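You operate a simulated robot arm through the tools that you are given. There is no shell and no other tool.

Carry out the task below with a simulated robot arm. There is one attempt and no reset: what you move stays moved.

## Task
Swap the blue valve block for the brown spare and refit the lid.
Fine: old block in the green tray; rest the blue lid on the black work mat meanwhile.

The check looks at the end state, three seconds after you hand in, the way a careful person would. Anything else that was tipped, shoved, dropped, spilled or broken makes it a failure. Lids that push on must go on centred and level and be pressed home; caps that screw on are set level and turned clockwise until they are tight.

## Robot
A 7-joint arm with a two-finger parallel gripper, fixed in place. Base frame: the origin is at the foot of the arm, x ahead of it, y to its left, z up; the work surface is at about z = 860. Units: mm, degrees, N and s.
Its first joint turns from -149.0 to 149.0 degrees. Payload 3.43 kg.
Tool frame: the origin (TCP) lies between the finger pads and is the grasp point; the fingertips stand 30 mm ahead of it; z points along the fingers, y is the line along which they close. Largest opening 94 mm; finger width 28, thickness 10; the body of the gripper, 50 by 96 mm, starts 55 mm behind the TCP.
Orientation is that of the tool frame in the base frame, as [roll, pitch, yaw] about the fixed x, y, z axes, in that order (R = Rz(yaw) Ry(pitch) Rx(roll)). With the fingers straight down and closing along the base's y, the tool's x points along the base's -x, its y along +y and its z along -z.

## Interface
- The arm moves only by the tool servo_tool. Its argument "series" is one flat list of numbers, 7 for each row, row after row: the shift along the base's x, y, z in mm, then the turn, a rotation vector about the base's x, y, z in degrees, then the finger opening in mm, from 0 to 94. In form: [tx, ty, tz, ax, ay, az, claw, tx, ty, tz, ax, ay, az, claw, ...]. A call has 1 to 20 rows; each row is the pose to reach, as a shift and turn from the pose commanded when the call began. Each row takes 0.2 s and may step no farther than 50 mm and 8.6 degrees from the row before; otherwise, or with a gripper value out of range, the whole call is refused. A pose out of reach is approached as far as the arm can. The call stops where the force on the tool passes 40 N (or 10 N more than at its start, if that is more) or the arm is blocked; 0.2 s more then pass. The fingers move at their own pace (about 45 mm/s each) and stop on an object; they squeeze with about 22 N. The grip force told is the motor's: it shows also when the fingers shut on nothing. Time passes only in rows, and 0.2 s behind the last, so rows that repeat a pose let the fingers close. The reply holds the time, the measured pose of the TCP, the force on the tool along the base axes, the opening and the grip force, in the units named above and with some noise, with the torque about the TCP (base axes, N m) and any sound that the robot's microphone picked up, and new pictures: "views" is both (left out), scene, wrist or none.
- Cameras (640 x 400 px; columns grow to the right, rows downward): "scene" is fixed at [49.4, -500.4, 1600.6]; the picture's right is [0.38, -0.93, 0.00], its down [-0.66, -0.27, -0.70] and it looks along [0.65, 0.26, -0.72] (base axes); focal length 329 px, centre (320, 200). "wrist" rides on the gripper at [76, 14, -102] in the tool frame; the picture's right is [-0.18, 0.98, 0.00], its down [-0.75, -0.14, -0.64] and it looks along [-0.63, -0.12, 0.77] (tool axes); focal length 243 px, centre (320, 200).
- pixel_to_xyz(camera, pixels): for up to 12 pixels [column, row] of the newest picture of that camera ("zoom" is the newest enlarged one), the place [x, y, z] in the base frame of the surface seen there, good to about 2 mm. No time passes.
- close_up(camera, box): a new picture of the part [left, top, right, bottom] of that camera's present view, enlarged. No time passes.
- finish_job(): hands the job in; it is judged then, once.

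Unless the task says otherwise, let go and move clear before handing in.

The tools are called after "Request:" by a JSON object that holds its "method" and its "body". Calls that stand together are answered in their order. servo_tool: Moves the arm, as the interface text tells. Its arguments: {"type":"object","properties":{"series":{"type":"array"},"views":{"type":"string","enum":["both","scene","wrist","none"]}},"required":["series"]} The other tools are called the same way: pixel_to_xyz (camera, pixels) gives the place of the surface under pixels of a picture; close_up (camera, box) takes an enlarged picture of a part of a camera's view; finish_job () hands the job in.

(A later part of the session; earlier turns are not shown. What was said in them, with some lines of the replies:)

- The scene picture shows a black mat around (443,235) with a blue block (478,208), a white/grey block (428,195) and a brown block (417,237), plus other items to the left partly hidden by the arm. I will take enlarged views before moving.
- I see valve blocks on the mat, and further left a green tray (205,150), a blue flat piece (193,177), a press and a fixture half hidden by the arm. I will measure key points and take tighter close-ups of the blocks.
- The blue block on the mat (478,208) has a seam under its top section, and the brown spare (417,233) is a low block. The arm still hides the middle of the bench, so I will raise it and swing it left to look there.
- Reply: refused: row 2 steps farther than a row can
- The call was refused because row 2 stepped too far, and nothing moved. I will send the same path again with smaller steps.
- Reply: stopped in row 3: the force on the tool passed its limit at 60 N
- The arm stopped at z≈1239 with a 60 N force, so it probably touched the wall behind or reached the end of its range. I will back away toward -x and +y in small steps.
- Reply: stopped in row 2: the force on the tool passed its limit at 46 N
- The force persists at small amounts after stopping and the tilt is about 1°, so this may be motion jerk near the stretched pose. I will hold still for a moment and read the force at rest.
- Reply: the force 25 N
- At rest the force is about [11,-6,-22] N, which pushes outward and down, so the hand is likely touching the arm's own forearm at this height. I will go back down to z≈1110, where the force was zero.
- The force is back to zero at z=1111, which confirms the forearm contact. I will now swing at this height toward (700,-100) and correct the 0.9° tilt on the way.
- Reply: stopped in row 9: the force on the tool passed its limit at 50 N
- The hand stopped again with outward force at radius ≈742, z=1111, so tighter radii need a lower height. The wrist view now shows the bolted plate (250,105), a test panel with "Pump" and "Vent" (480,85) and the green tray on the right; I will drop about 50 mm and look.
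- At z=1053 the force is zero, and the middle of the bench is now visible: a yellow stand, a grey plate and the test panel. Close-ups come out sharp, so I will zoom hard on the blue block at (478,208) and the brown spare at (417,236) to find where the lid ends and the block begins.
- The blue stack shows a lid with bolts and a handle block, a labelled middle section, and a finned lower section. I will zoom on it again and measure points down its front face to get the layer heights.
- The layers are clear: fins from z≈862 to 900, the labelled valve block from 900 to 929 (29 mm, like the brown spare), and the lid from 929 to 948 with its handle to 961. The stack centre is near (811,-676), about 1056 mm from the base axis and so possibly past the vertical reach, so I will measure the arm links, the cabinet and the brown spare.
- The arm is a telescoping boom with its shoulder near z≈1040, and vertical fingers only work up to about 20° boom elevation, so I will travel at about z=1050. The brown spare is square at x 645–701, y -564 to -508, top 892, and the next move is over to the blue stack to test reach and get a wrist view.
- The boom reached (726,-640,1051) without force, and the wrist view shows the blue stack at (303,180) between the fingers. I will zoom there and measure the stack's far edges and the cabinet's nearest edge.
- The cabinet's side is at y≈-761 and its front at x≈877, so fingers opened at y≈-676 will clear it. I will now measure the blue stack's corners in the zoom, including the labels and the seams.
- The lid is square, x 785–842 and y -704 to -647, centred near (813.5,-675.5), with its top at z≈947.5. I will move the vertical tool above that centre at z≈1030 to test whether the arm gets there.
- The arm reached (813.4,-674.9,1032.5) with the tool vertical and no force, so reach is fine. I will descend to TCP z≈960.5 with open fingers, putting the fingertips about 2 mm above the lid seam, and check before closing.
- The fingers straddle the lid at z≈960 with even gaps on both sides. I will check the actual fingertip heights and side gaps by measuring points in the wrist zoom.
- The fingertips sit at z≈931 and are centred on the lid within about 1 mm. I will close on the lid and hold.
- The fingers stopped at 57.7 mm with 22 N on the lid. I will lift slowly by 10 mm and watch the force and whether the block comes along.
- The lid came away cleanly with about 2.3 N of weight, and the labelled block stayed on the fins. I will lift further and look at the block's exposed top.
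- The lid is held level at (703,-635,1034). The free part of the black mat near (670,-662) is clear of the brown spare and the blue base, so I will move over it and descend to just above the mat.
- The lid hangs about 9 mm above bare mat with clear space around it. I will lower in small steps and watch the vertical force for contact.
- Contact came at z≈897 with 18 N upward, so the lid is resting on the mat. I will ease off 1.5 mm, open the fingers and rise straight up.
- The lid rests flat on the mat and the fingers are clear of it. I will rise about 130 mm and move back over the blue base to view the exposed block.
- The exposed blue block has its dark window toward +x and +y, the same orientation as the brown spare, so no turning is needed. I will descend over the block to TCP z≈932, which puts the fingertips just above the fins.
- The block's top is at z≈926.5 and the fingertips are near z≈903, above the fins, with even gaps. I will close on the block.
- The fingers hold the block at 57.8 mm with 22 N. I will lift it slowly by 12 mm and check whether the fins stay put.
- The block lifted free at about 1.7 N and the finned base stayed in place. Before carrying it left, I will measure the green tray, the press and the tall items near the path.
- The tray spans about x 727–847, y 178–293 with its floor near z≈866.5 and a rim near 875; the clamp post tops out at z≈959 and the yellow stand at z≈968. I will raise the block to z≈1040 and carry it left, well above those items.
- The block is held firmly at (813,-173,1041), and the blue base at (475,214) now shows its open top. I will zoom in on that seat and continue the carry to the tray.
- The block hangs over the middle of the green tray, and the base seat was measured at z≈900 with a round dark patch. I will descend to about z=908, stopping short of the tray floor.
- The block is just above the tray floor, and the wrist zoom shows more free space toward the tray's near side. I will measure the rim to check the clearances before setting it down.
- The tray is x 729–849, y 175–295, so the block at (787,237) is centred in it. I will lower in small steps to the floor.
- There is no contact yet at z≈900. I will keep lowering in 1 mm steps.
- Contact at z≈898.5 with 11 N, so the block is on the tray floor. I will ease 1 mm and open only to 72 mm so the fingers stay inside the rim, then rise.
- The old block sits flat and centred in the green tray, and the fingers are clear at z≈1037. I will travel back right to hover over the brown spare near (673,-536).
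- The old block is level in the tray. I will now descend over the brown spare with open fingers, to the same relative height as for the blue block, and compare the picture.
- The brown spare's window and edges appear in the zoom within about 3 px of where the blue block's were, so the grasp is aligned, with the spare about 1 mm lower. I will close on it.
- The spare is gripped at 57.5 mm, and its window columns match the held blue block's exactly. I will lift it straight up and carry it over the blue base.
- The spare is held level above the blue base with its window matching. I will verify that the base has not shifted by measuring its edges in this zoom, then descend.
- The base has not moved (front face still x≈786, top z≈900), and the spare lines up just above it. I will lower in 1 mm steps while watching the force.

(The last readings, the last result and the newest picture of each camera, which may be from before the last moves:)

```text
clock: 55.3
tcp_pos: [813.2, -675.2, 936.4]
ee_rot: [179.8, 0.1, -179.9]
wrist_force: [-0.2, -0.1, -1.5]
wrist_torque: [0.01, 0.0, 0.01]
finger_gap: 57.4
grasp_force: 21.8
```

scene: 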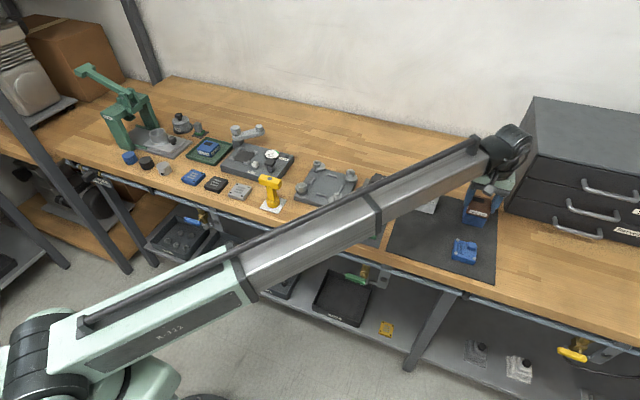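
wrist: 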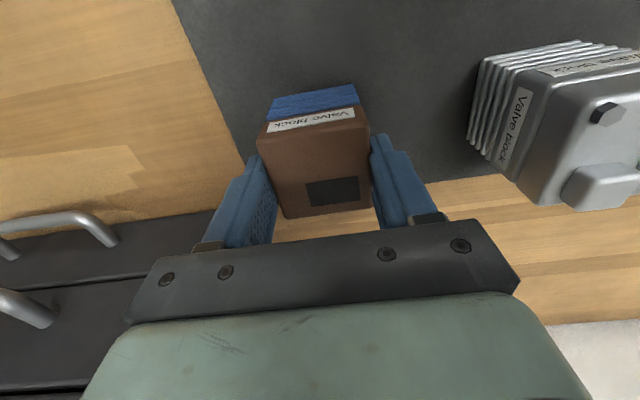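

Request:
{"method": "servo_tool", "body": {"series": [0, 0, -1, 0, 0, 0, 40, 0, 0, -1.5, 0, 0, 0, 40, 0, 0, -1.5, 0, 0, 0, 40], "views": "none"}}

```text
clock: 56.1
tcp_pos: [813.2, -675.4, 936.0]
ee_rot: [179.9, 0.1, -179.9]
wrist_force: [0.1, -0.6, -1.6]
wrist_torque: [-0.02, -0.01, -0.01]
finger_gap: 57.4
grasp_force: 21.6
```

No contact yet at about z=935. I will continue with smaller steps.

Request:
{"method": "servo_tool", "body": {"series": [0, 0, -0.7, 0, 0, 0, 40, 0, 0, -1.4, 0, 0, 0, 40, 0, 0, -1.4, 0, 0, 0, 40], "views": "none"}}

```text
clock: 56.9
tcp_pos: [813.7, -673.8, 934.4]
ee_rot: [180.0, 0.2, -179.7]
wrist_force: [1.7, -1.8, 9.2]
wrist_torque: [-0.16, -0.02, 0.0]
finger_gap: 57.6
grasp_force: 21.4
```

Contact came at 9 N at the height that matches the old block's seated level. I will press about 1 mm further to seat it firmly, then check the view.

Request:
{"method": "servo_tool", "body": {"series": [0, 0, -0.6, 0, 0, 0, 40, 0, 0, -1.2, 0, 0, 0, 40, 0, 0, -1.2, 0, 0, 0, 40], "views": "both"}}

Request:
{"method": "close_up", "body": {"camera": "scene", "box": [455, 180, 505, 235]}}

Request:
{"method": "close_up", "body": {"camera": "wrist", "box": [220, 60, 420, 230]}}

```text
clock: 57.7
tcp_pos: [813.6, -675.4, 933.5]
ee_rot: [179.9, 0.1, -179.9]
wrist_force: [3.8, -3.0, 18.0]
wrist_torque: [-0.14, -0.15, -0.01]
finger_gap: 58.0
grasp_force: 21.9
```

scene: 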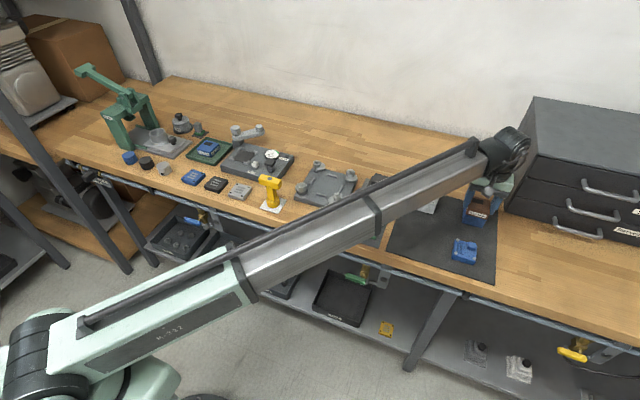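
wrist: 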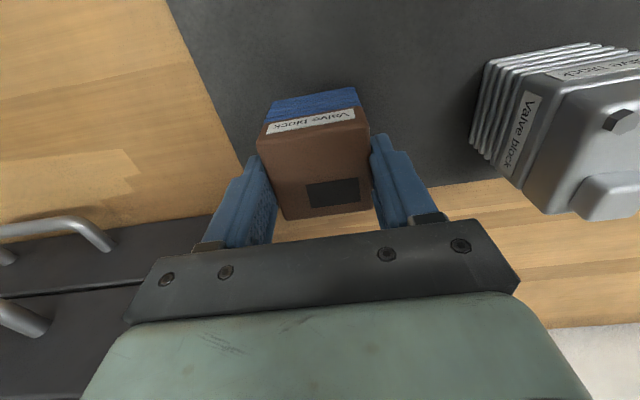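

```text
7.27 times, centred on (480, 208) of scene
```

zoom: 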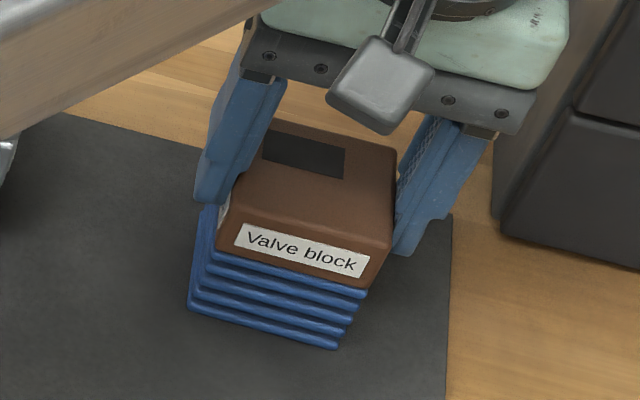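

```text
2.35 times, centred on (320, 145) of wrist
```

zoom: 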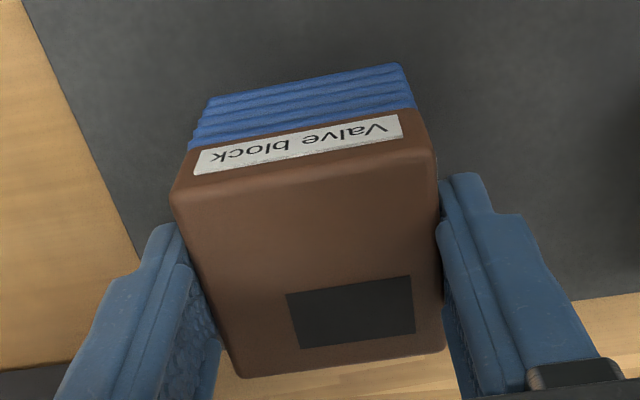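

The spare is seated flush on the finned base at 18 N. I will ease off, open the fingers and rise straight up to inspect it.

Request:
{"method": "servo_tool", "body": {"series": [0, 0, 1.6, 0, 0, 0, 40, 0, 0, 1.6, 0, 0, 0, 60, 0, 0, 1.6, 0, 0, 0, 75, 0, 0, 1.6, 0, 0, 0, 94, 0, 0, 1.6, 0, 0, 0, 94, 0, 0, 10, 0, 0, 0, 94, 0, 0, 35, 0, 0, 0, 94, 0, 0, 70, 0, 0, 0, 94, 0, 0, 97.6, 0, 0, 0, 94, 0, 0, 97.6, 0, 0, 0, 94], "views": "both"}}

Request:
{"method": "close_up", "body": {"camera": "scene", "box": [458, 185, 500, 232]}}

Request:
{"method": "pixel_to_xyz", "body": {"camera": "zoom", "pixels": [[330, 185], [260, 130], [400, 180], [300, 240], [300, 272], [290, 283], [270, 330], [232, 200], [395, 270], [330, 130], [215, 230], [384, 290]]}}

Request:
{"method": "close_up", "body": {"camera": "wrist", "box": [250, 30, 400, 180]}}

```text
clock: 59.9
tcp_pos: [812.8, -674.6, 1031.2]
ee_rot: [179.8, 0.1, -179.8]
wrist_force: [0.6, -0.4, 0.1]
wrist_torque: [-0.03, -0.03, -0.02]
finger_gap: 94.0
grasp_force: 0.0
```

scene: 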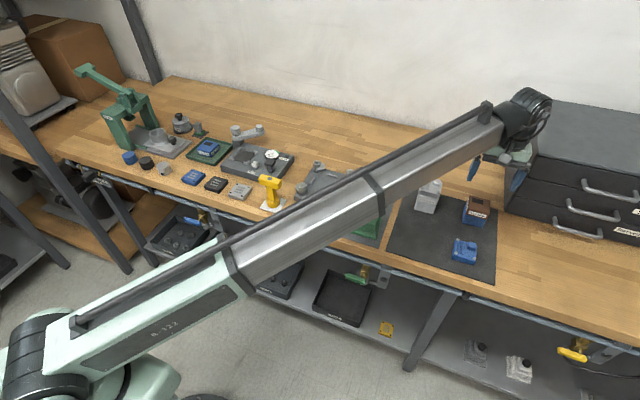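
wrist: 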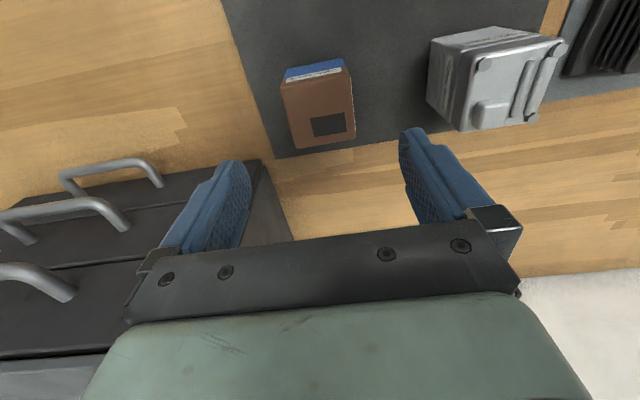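

```text
8.51 times, centred on (479, 208) of scene
```

zoom: 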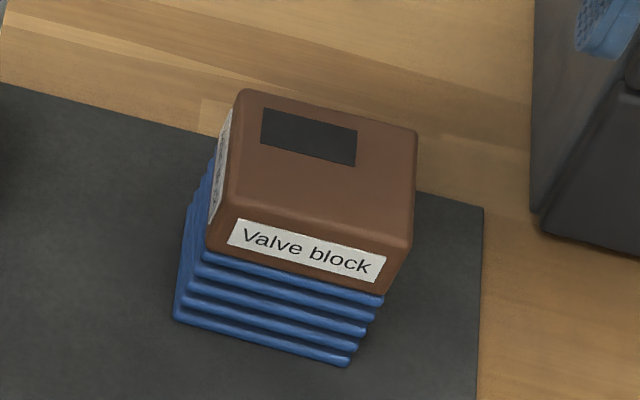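

```text
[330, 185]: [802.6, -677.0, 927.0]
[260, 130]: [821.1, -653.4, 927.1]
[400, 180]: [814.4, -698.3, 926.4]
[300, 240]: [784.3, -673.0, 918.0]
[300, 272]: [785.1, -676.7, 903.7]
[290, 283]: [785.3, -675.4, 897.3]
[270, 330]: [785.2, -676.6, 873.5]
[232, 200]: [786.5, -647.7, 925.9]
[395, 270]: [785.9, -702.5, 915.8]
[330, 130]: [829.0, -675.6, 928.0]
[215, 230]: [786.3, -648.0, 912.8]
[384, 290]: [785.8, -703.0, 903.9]
```

```text
2.67 times, centred on (325, 105) of wrist
```

zoom: 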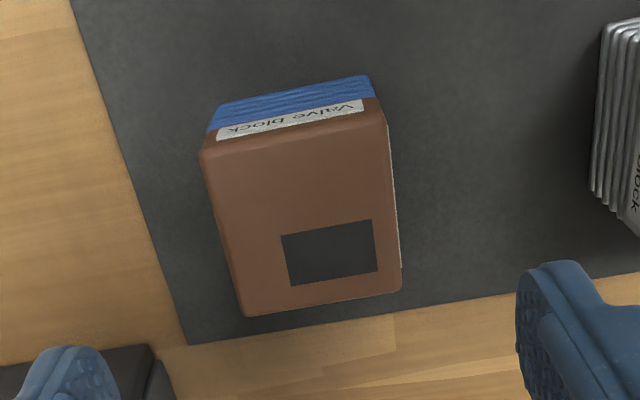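

The brown block is seated level (top z≈926.5–927) and its label and edges sit within about 1–2 zoom px of where the old block's were. Next I will go back over the lid and descend to the same grasp height used to set it down.

Request:
{"method": "servo_tool", "body": {"series": [-20, 2, 0, 0, 0, 0, 94, -55, 5, 0, 0, 0, 0, 94, -95, 9, 0, 0, 0, 0, 94, -130, 12, 0, 0, 0, 0, 94, -143, 13, 0, 0, 0, 0, 94, -143, 13, -30, 0, 0, 0, 94, -143, 13, -70, 0, 0, 0, 94, -143, 13, -105, 0, 0, 0, 94, -143, 13, -125, 0, 0, 0, 94, -143, 13, -133.5, 0, 0, 0, 94, -143, 13, -133.5, 0, 0, 0, 94], "views": "both"}}

Request:
{"method": "close_up", "body": {"camera": "wrist", "box": [180, 60, 480, 250]}}

Request:
{"method": "close_up", "body": {"camera": "scene", "box": [458, 185, 500, 232]}}

```text
clock: 62.3
tcp_pos: [670.6, -661.7, 897.1]
ee_rot: [179.9, 0.1, -179.8]
wrist_force: [-0.5, 0.4, -0.3]
wrist_torque: [0.01, -0.01, 0.01]
finger_gap: 94.1
grasp_force: 0.1
```

scene: 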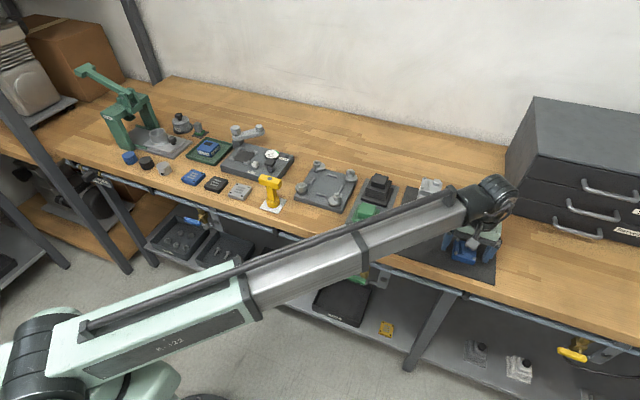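
wrist: 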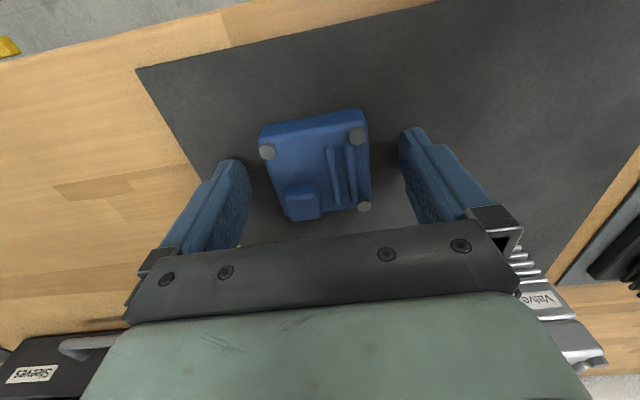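

```text
2.11 times, centred on (330, 155) of wrist
```

zoom: 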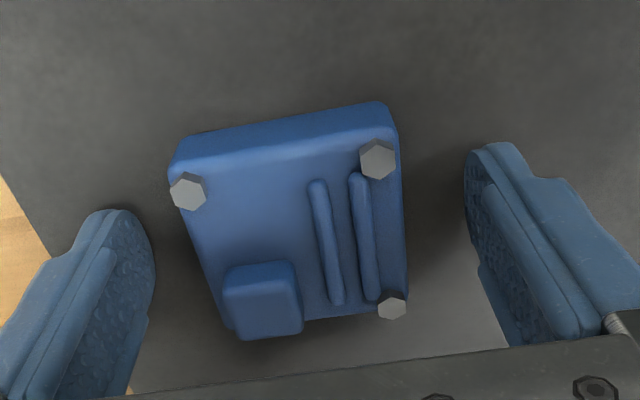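

```text
8.51 times, centred on (479, 208) of scene
```

zoom: 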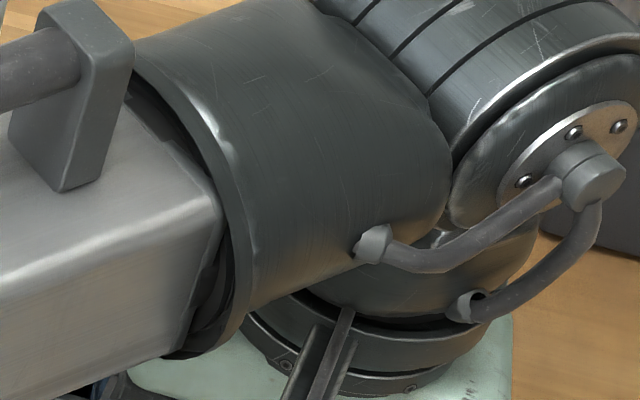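

The lid appears between the fingers almost exactly as when I released it. I will close on it and compare with the earlier held picture.

Request:
{"method": "servo_tool", "body": {"series": [0, 0, 0, 0, 0, 0, 75, 0, 0, 0, 0, 0, 0, 62, 0, 0, 0, 0, 0, 0, 50, 0, 0, 0, 0, 0, 0, 40, 0, 0, 0, 0, 0, 0, 40, 0, 0, 0, 0, 0, 0, 40], "views": "none"}}

Request:
{"method": "servo_tool", "body": {"series": [0, 0, 2, 0, 0, 0, 40, 0, 0, 6, 0, 0, 0, 40, 0, 0, 12, 0, 0, 0, 40, 0, 0, 12, 0, 0, 0, 40], "views": "both"}}

Request:
{"method": "close_up", "body": {"camera": "wrist", "box": [220, 60, 420, 230]}}

```text
clock: 63.7
tcp_pos: [670.7, -661.0, 896.9]
ee_rot: [180.0, 0.2, -179.7]
wrist_force: [0.0, -0.4, 0.2]
wrist_torque: [-0.07, -0.02, -0.02]
finger_gap: 57.7
grasp_force: 22.0
```

```text
clock: 64.7
tcp_pos: [670.4, -661.4, 908.3]
ee_rot: [179.9, 0.2, -179.7]
wrist_force: [0.0, -0.5, -0.8]
wrist_torque: [0.01, 0.01, 0.0]
finger_gap: 57.5
grasp_force: 22.2
```

scene: 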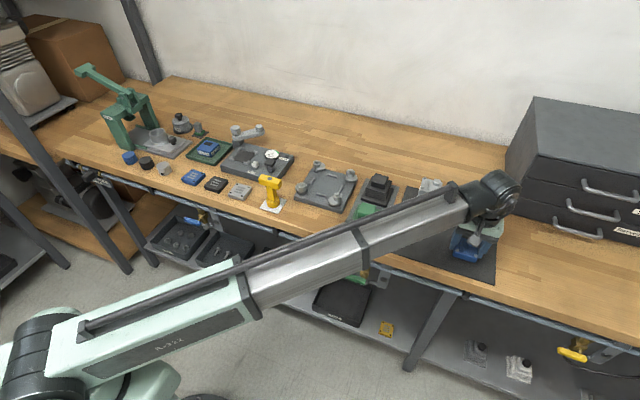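
wrist: 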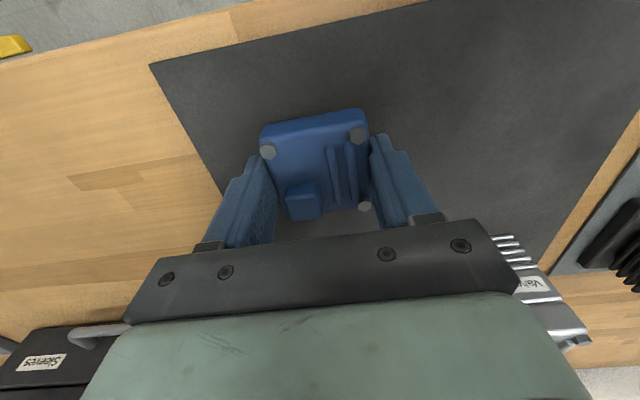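

```text
2.35 times, centred on (320, 145) of wrist
```

zoom: 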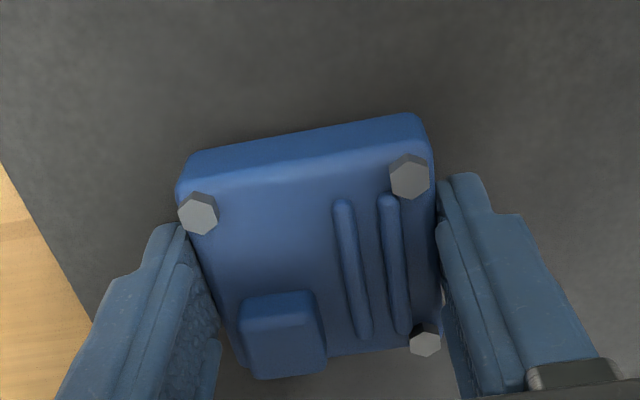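

The bolts appear about 4 zoom px lower than in the first held picture, which fits the lid sitting about 1 mm higher in the fingers, so the lateral position matches. I will lift it and carry it over the brown block.

Request:
{"method": "servo_tool", "body": {"series": [0, 0, 20, 0, 0, 0, 40, 0, 0, 55, 0, 0, 0, 40, 0, 0, 90, 0, 0, 0, 40, 0, 0, 115, 0, 0, 0, 40, 0, 0, 121.5, 0, 0, 0, 40, 12, -1, 121.5, 0, 0, 0, 40, 40, -4, 121.5, 0, 0, 0, 40, 75, -7, 121.5, 0, 0, 0, 40, 108, -10, 121.5, 0, 0, 0, 40, 132, -12, 121.5, 0, 0, 0, 40, 143, -13, 121.5, 0, 0, 0, 40, 143, -13, 121.5, 0, 0, 0, 40], "views": "both"}}

Request:
{"method": "close_up", "body": {"camera": "scene", "box": [445, 150, 515, 235]}}

Request:
{"method": "close_up", "body": {"camera": "wrist", "box": [220, 30, 420, 230]}}

```text
clock: 67.3
tcp_pos: [811.8, -675.6, 1030.1]
ee_rot: [179.9, 0.1, -179.8]
wrist_force: [-0.2, -0.9, -0.7]
wrist_torque: [0.01, 0.0, 0.03]
finger_gap: 57.4
grasp_force: 22.1
```

scene: 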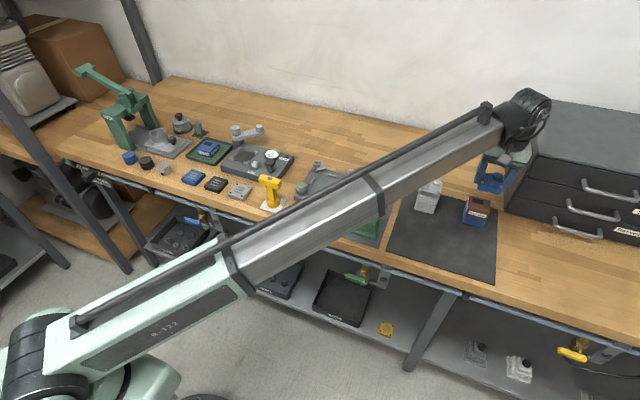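
wrist: 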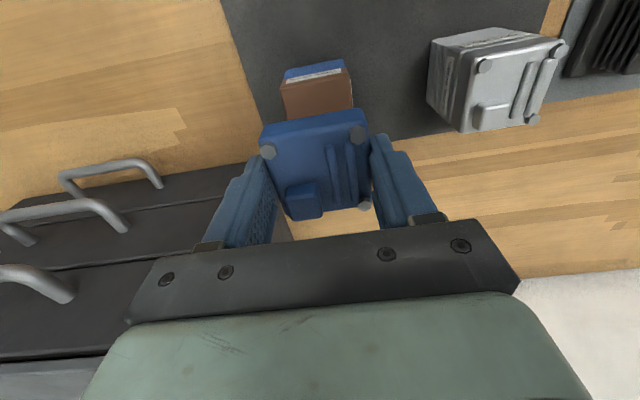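

```text
4.71 times, centred on (480, 192) of scene
```

zoom: 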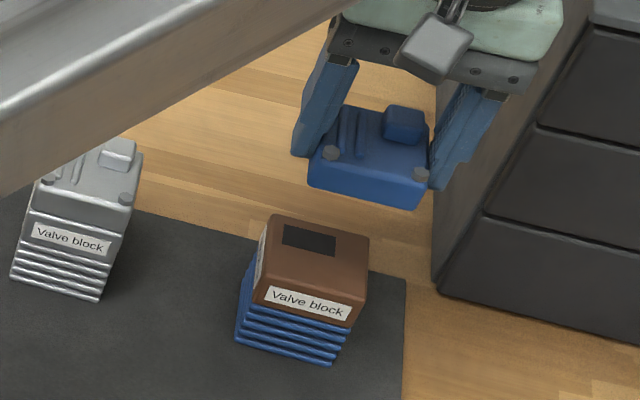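

```text
2.00 times, centred on (320, 130) of wrist
```

zoom: 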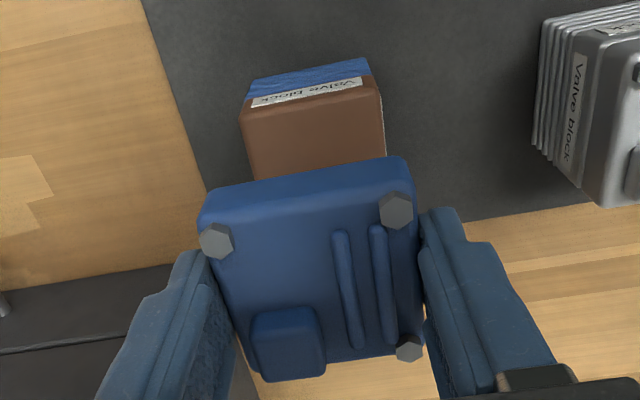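

The lid is level above the stack at (812,-675.6,1030), with its handle toward the same corner as at the start. I will descend to about 8 mm above the block and check alignment.

Request:
{"method": "servo_tool", "body": {"series": [0, 0, -18, 0, 0, 0, 40, 0, 0, -40, 0, 0, 0, 40, 0, 0, -54, 0, 0, 0, 40, 0, 0, -60, 0, 0, 0, 40, 0, 0, -62, 0, 0, 0, 40, 0, 0, -62, 0, 0, 0, 40], "views": "both"}}

Request:
{"method": "close_up", "body": {"camera": "scene", "box": [455, 170, 505, 235]}}

Request:
{"method": "close_up", "body": {"camera": "wrist", "box": [220, 60, 420, 230]}}

```text
clock: 68.7
tcp_pos: [813.8, -674.2, 967.9]
ee_rot: [179.9, 0.1, -179.8]
wrist_force: [0.6, -0.8, -1.4]
wrist_torque: [-0.02, 0.02, 0.0]
finger_gap: 57.6
grasp_force: 22.0
```

scene: 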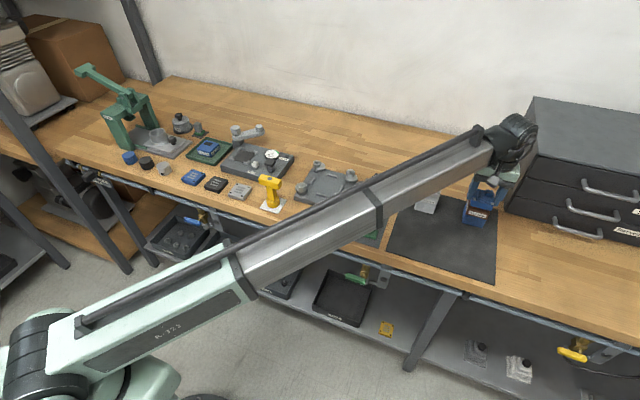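
wrist: 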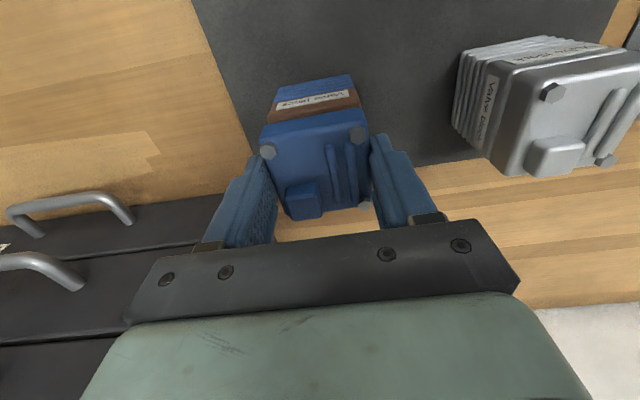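

```text
6.15 times, centred on (480, 202) of scene
```

zoom: 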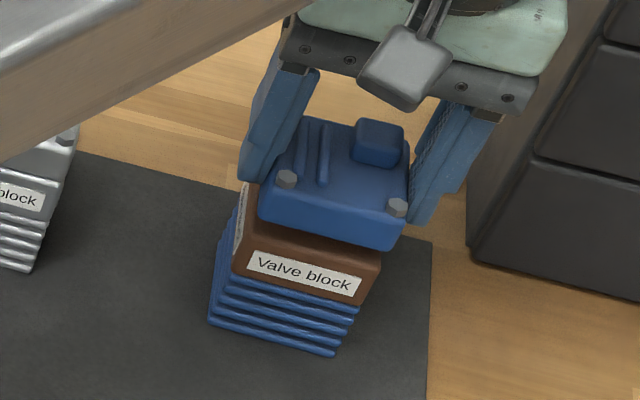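

```text
2.35 times, centred on (320, 145) of wrist
```

zoom: 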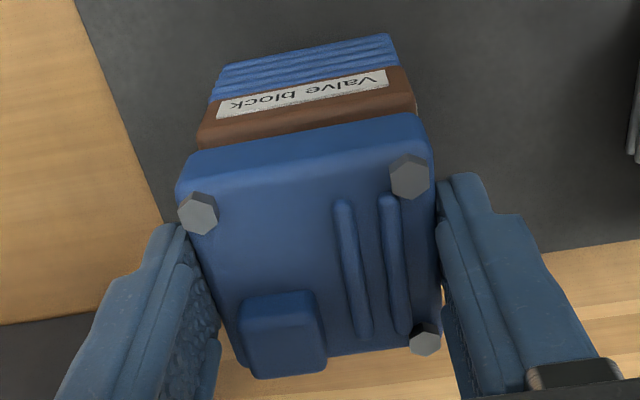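

The picture matches the one from just after I first lifted the lid, with the label within 2 px, so the lid is centred over the block. I will lower it slowly.

Request:
{"method": "servo_tool", "body": {"series": [0, 0, -2, 0, 0, 0, 40, 0, 0, -4, 0, 0, 0, 40, 0, 0, -6, 0, 0, 0, 40, 0, 0, -7, 0, 0, 0, 40, 0, 0, -7, 0, 0, 0, 40], "views": "none"}}

```text
clock: 69.9
tcp_pos: [813.5, -674.5, 961.8]
ee_rot: [179.9, 0.1, -179.8]
wrist_force: [-0.5, 1.0, -2.1]
wrist_torque: [0.0, -0.02, 0.01]
finger_gap: 57.5
grasp_force: 22.1
```

Request:
{"method": "servo_tool", "body": {"series": [0, 0, -0.7, 0, 0, 0, 40, 0, 0, -1.4, 0, 0, 0, 40, 0, 0, -2, 0, 0, 0, 40, 0, 0, -2, 0, 0, 0, 40], "views": "none"}}

```text
clock: 70.9
tcp_pos: [813.0, -676.6, 960.1]
ee_rot: [179.9, 0.0, -179.8]
wrist_force: [0.3, -0.8, 2.9]
wrist_torque: [-0.06, 0.04, 0.04]
finger_gap: 57.7
grasp_force: 22.1
```

Contact began at about 3 N at the expected seating height. I will press down gradually while still holding the lid.

Request:
{"method": "servo_tool", "body": {"series": [0, 0, -0.7, 0, 0, 0, 40, 0, 0, -1.4, 0, 0, 0, 40, 0, 0, -2, 0, 0, 0, 40, 0, 0, -2, 0, 0, 0, 40], "views": "both"}}

Request:
{"method": "close_up", "body": {"camera": "scene", "box": [455, 170, 505, 235]}}

Request:
{"method": "close_up", "body": {"camera": "wrist", "box": [220, 60, 420, 230]}}

```text
clock: 71.9
tcp_pos: [812.8, -675.9, 958.8]
ee_rot: [179.9, 0.1, -179.8]
wrist_force: [2.8, -3.8, 17.8]
wrist_torque: [-0.1, -0.06, -0.01]
finger_gap: 57.7
grasp_force: 21.9
```

scene: 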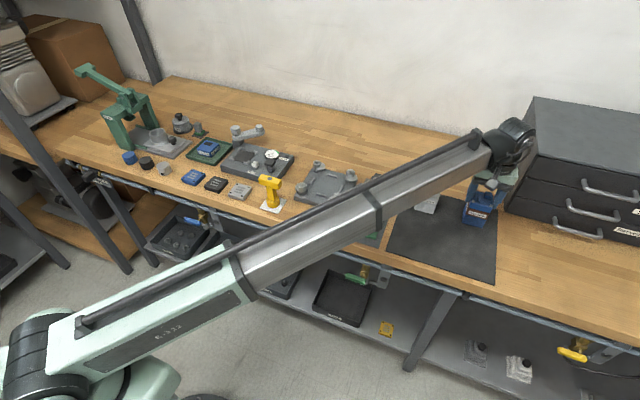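
wrist: 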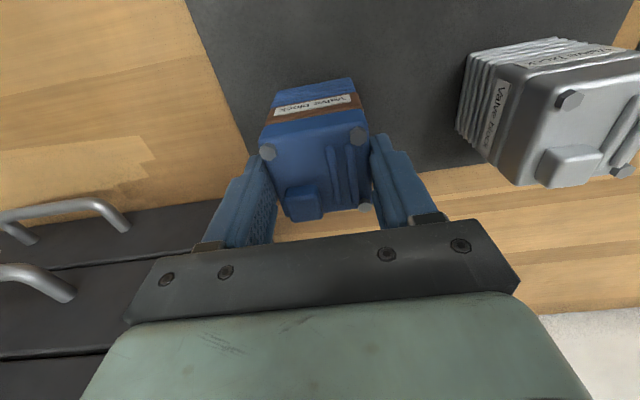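

```text
6.15 times, centred on (480, 202) of scene
```

zoom: 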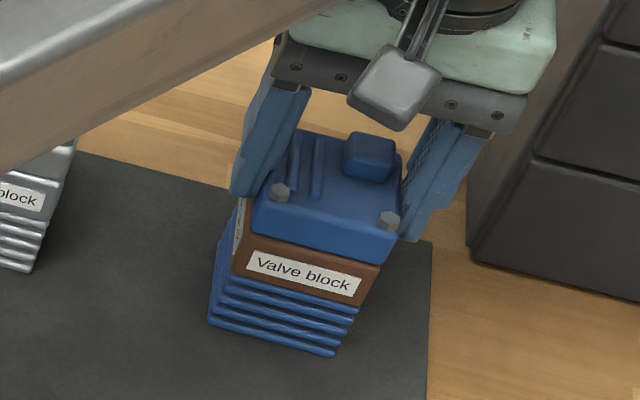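

```text
2.35 times, centred on (320, 145) of wrist
```

zoom: 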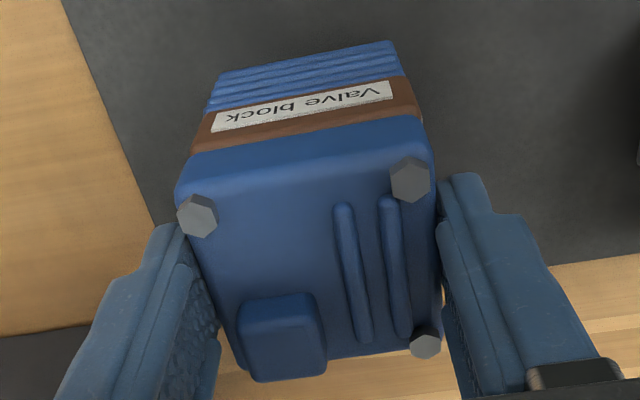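

The lid sits on the block with 18 N pressed through it, and no gap shows at the seam. I will ease off, open, rise and inspect it closely.

Request:
{"method": "servo_tool", "body": {"series": [0, 0, 1.8, 0, 0, 0, 40, 0, 0, 1.8, 0, 0, 0, 60, 0, 0, 1.8, 0, 0, 0, 75, 0, 0, 1.8, 0, 0, 0, 94, 0, 0, 1.8, 0, 0, 0, 94, 0, 0, 15, 0, 0, 0, 94, 0, 0, 40, 0, 0, 0, 94, 0, 0, 73, 0, 0, 0, 94, 0, 0, 73, 0, 0, 0, 94], "views": "both"}}

Request:
{"method": "close_up", "body": {"camera": "wrist", "box": [250, 30, 400, 180]}}

Request:
{"method": "close_up", "body": {"camera": "scene", "box": [458, 185, 500, 232]}}

Request:
{"method": "pixel_to_xyz", "body": {"camera": "zoom", "pixels": [[330, 185], [325, 215], [322, 225], [300, 272], [290, 283], [270, 330], [262, 350], [400, 72], [395, 110], [240, 185], [230, 80], [350, 120]]}}

Request:
{"method": "pixel_to_xyz", "body": {"camera": "zoom", "pixels": [[260, 60], [440, 100], [432, 205], [240, 190], [238, 205], [412, 240], [208, 248], [385, 295], [350, 150], [370, 160], [300, 160], [350, 90]]}}

```text
clock: 73.9
tcp_pos: [813.0, -675.8, 1029.4]
ee_rot: [179.9, 0.2, -179.9]
wrist_force: [-0.1, -0.4, 0.2]
wrist_torque: [0.0, 0.01, -0.01]
finger_gap: 94.0
grasp_force: 0.2
```

scene: 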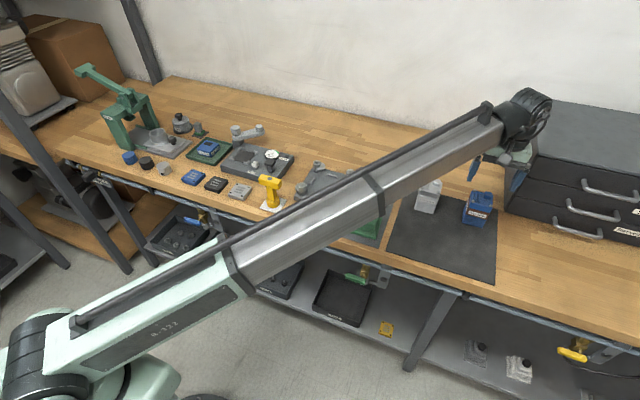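
wrist: 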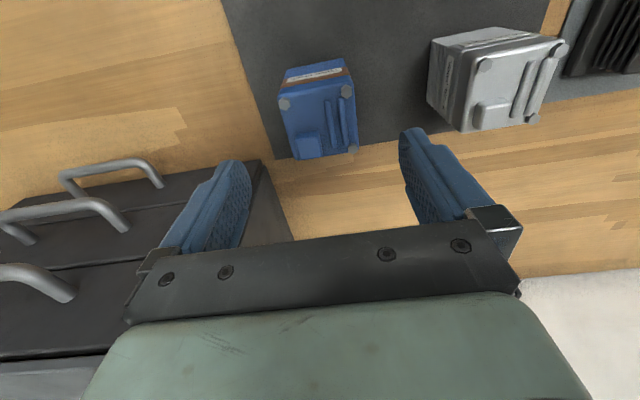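

```text
2.67 times, centred on (325, 105) of wrist
```

zoom: 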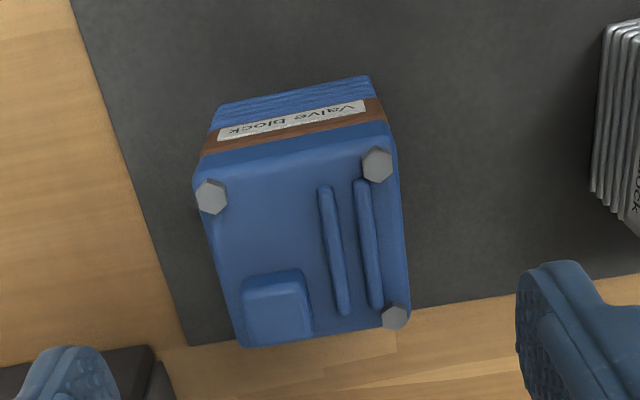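

```text
8.51 times, centred on (479, 208) of scene
```

zoom: 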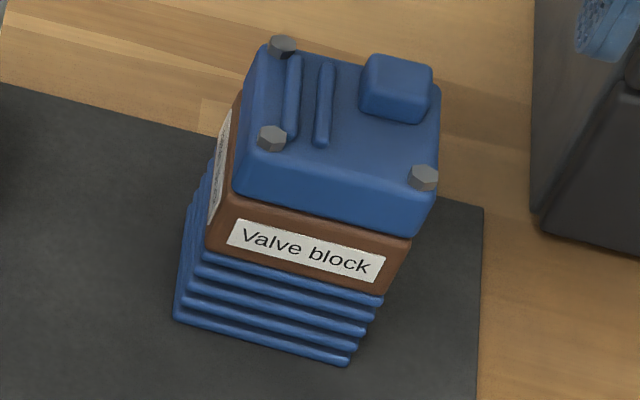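

```text
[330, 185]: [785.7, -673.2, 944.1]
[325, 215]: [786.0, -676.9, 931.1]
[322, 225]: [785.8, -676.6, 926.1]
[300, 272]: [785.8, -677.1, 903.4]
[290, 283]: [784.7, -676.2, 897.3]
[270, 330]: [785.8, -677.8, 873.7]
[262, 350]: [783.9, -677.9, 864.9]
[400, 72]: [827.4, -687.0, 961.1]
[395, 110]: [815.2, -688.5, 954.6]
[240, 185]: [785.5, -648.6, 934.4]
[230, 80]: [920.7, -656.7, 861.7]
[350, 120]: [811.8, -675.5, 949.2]
```

```text
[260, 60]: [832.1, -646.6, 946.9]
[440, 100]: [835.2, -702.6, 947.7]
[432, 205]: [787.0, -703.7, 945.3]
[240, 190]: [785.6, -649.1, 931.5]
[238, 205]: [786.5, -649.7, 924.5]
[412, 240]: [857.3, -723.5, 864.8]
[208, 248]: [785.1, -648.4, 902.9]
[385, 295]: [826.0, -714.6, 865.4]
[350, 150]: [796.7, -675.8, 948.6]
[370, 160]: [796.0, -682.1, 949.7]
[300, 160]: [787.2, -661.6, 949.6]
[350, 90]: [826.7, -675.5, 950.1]
```

The lid looks like it did at the start: the bolts are within about 3 zoom px (under 1 mm) of their original places, and the heights match (handle 961.1 before and after). I will zoom in on the seams from both cameras to check for any gap or tilt.

Request:
{"method": "close_up", "body": {"camera": "scene", "box": [466, 198, 496, 222]}}

Request:
{"method": "close_up", "body": {"camera": "wrist", "box": [270, 50, 370, 165]}}

Request:
{"method": "close_up", "body": {"camera": "scene", "box": [350, 150, 520, 290]}}

```text
16.00 times, centred on (481, 210) of scene
```

zoom: 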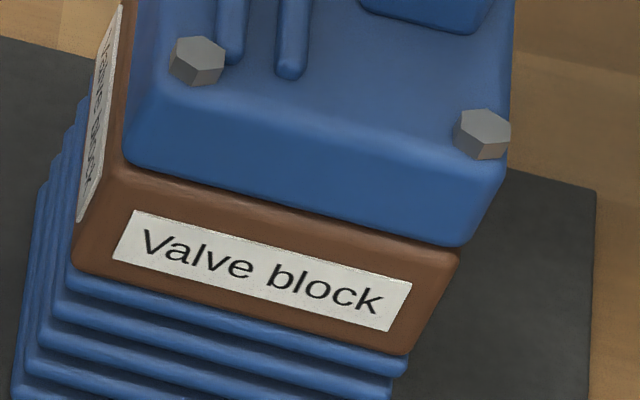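

```text
3.48 times, centred on (320, 108) of wrist
```

zoom: 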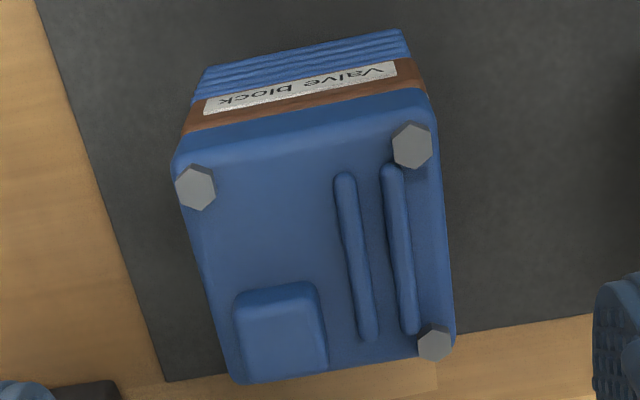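

```text
2.86 times, centred on (435, 220) of scene
```

zoom: 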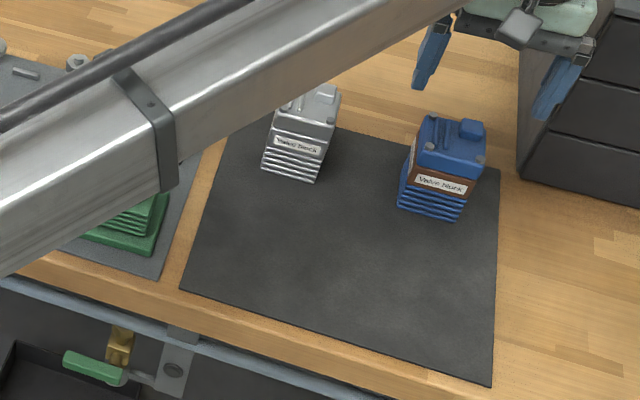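

The seams are tight and parallel and everything is aligned within about 1 mm. To be sure the lid is fully home, I will grip it again and press harder, so first I descend and close at the same height.

Request:
{"method": "servo_tool", "body": {"series": [0, 0, -25, 0, 0, 0, 94, 0, 0, -50, 0, 0, 0, 94, 0, 0, -65, 0, 0, 0, 94, 0, 0, -71, 0, 0, 0, 94, 0, 0, -71, 0, 0, 0, 94, 0, 0, -71, 0, 0, 0, 75, 0, 0, -71, 0, 0, 0, 62, 0, 0, -71, 0, 0, 0, 50, 0, 0, -71, 0, 0, 0, 40, 0, 0, -71, 0, 0, 0, 40, 0, 0, -71, 0, 0, 0, 40], "views": "none"}}

Request:
{"method": "servo_tool", "body": {"series": [0, 0, -1, 0, 0, 0, 40, 0, 0, -2, 0, 0, 0, 40, 0, 0, -3, 0, 0, 0, 40, 0, 0, -3.8, 0, 0, 0, 40, 0, 0, -3.8, 0, 0, 0, 40], "views": "none"}}

```text
clock: 76.3
tcp_pos: [812.5, -675.9, 959.4]
ee_rot: [179.9, 0.1, -179.8]
wrist_force: [0.3, -0.1, 0.9]
wrist_torque: [0.0, -0.02, -0.02]
finger_gap: 57.4
grasp_force: 21.7
```

```text
clock: 77.5
tcp_pos: [812.9, -674.7, 956.3]
ee_rot: [179.9, 0.1, -179.7]
wrist_force: [0.0, -3.9, 17.7]
wrist_torque: [-0.15, -0.07, 0.01]
finger_gap: 57.7
grasp_force: 21.8
```

The fingers slipped down the lid at about 18 N (TCP fell to 956.3), so that is all the grip can transmit, and the lid has now had it twice. I will ease off 2 mm so nothing gets pulled up, open, and rise clear.

Request:
{"method": "servo_tool", "body": {"series": [0, 0, 1, 0, 0, 0, 40, 0, 0, 2, 0, 0, 0, 40, 0, 0, 2, 0, 0, 0, 60, 0, 0, 2, 0, 0, 0, 75, 0, 0, 2, 0, 0, 0, 94, 0, 0, 2, 0, 0, 0, 94, 0, 0, 15, 0, 0, 0, 94, 0, 0, 40, 0, 0, 0, 94, 0, 0, 74.8, 0, 0, 0, 94, 0, 0, 74.8, 0, 0, 0, 94], "views": "both"}}

Request:
{"method": "close_up", "body": {"camera": "scene", "box": [458, 185, 500, 232]}}

Request:
{"method": "close_up", "body": {"camera": "wrist", "box": [250, 30, 400, 180]}}

```text
clock: 79.7
tcp_pos: [814.6, -674.5, 1031.5]
ee_rot: [179.8, 0.1, -179.7]
wrist_force: [0.6, -0.1, -0.2]
wrist_torque: [-0.04, -0.02, 0.01]
finger_gap: 94.0
grasp_force: 0.0
```

scene: 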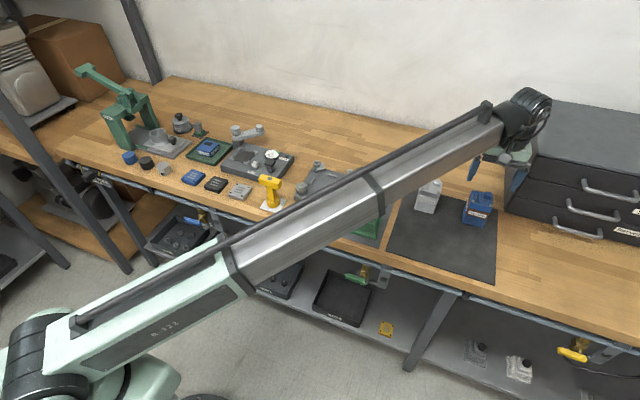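
wrist: 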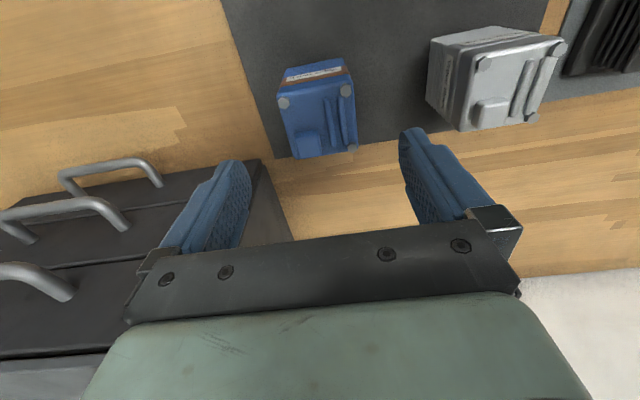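

```text
8.51 times, centred on (479, 208) of scene
```

zoom: 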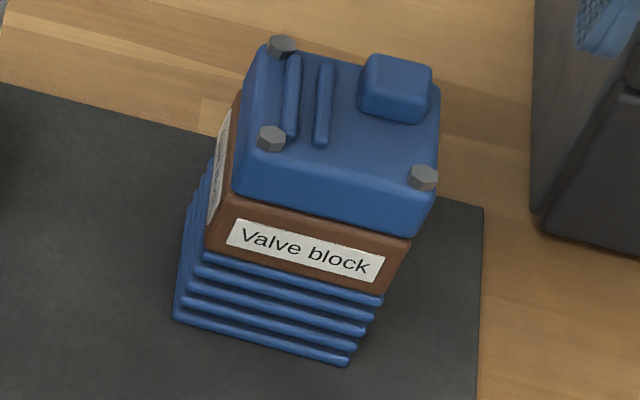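

```text
2.67 times, centred on (325, 105) of wrist
```

zoom: 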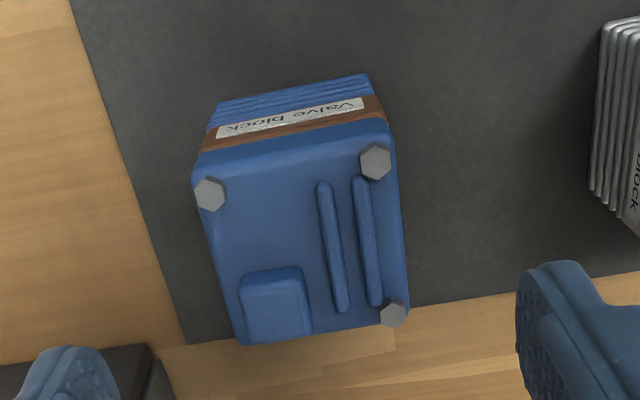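

The lid, brown block and finned base are aligned and level, and the fingers are clear at z≈1031. I will retreat to an open spot and take a last look at the tray and the bench.

Request:
{"method": "servo_tool", "body": {"series": [0, 0, 15, 0, 0, 0, 94, -10, 15, 20, 0, 0, 0, 94, -25, 50, 20, 0, 0, 0, 94, -40, 90, 20, 0, 0, 0, 94, -55, 130, 20, 0, 0, 0, 94, -70, 170, 20, 0, 0, 0, 94, -80, 210, 20, 0, 0, 0, 94, -85, 245, 20, 0, 0, 0, 94, -85, 260, 20, 0, 0, 0, 94, -85, 260, 20, 0, 0, 0, 94], "views": "both"}}

Request:
{"method": "close_up", "body": {"camera": "scene", "box": [390, 160, 520, 290]}}

Request:
{"method": "close_up", "body": {"camera": "scene", "box": [70, 60, 310, 210]}}

```text
clock: 81.9
tcp_pos: [730.0, -414.9, 1050.5]
ee_rot: [179.9, 0.1, -179.9]
wrist_force: [-0.1, 0.4, 0.1]
wrist_torque: [0.01, 0.03, -0.01]
finger_gap: 94.0
grasp_force: 0.0
```

scene: 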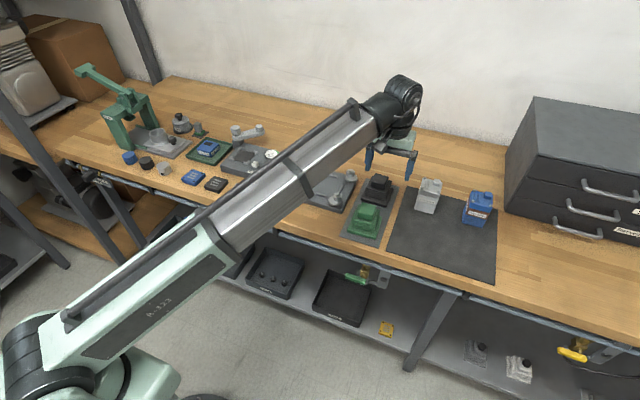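
wrist: 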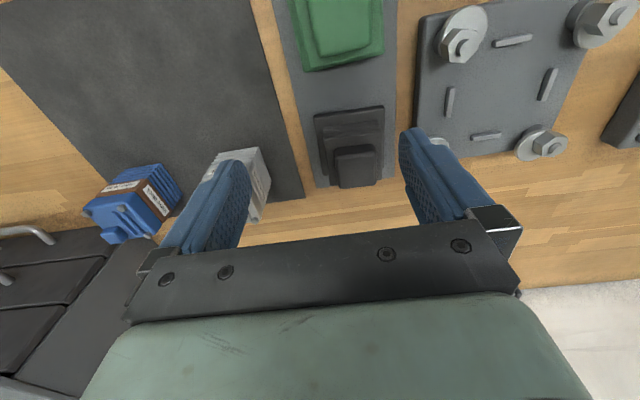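

```text
3.08 times, centred on (455, 225) of scene
```

zoom: 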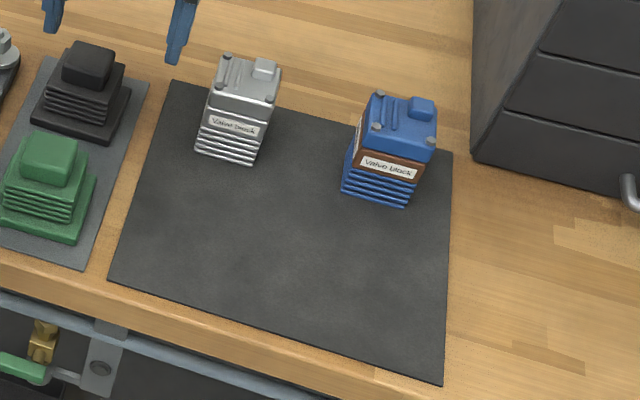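

```text
2.67 times, centred on (190, 135) of scene
```

zoom: 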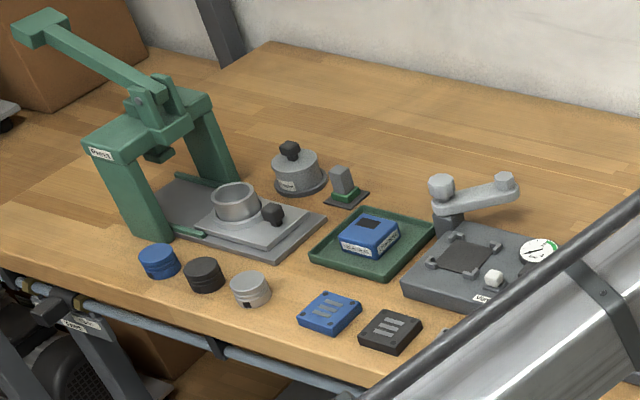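

The old blue block is in the green tray, the brown block is under the blue lid on its base, and nothing else has moved. I will take one last look at the stack from this side through the wrist camera.

Request:
{"method": "close_up", "body": {"camera": "wrist", "box": [75, 155, 190, 250]}}

```text
4.21 times, centred on (132, 202) of wrist
```

zoom: 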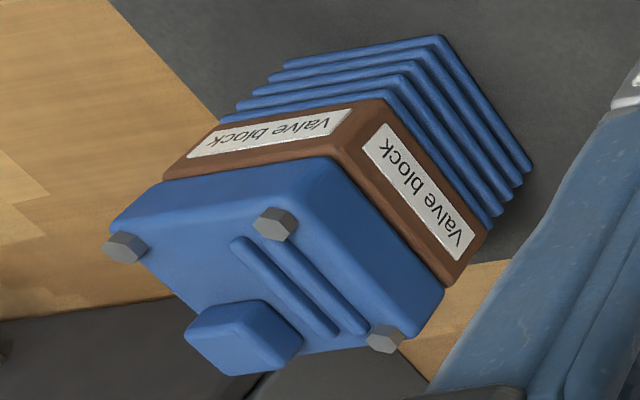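

The wrist zoom shows the lid flush on the brown block along both visible seams, and the block square on the finned base. The gripper is empty and clear, so I am handing in.

Request:
{"method": "finish_job", "body": {}}

```text
The job is handed in.
```

The blue valve block is swapped for the brown spare, and the blue lid is back on top. I've handed the job in, and no verdict has come back yet.

- **Old block:** it sits flat in the middle of the green tray.
- **Brown spare:** it is seated on the blue finned base, facing the same way as the old block and within about 1 mm of where that sat.
- **Lid:** it rested on the black mat during the swap. It is now level, back at its original height, and within about 1 mm of its original position. I pressed it down twice at about 18 N. The fingers slipped on the second press, so I couldn't push harder with that grip; the seams I could see show no gap.
- **Everything else:** nothing else looks moved in the final pictures, though the arm hid part of the bench. Early on, the hand pressed on something three times while I was raising and swinging the arm, most likely the arm's own boom. The arm stopped itself each time, with forces up to 60 N.

The gripper is empty and clear of the bench.
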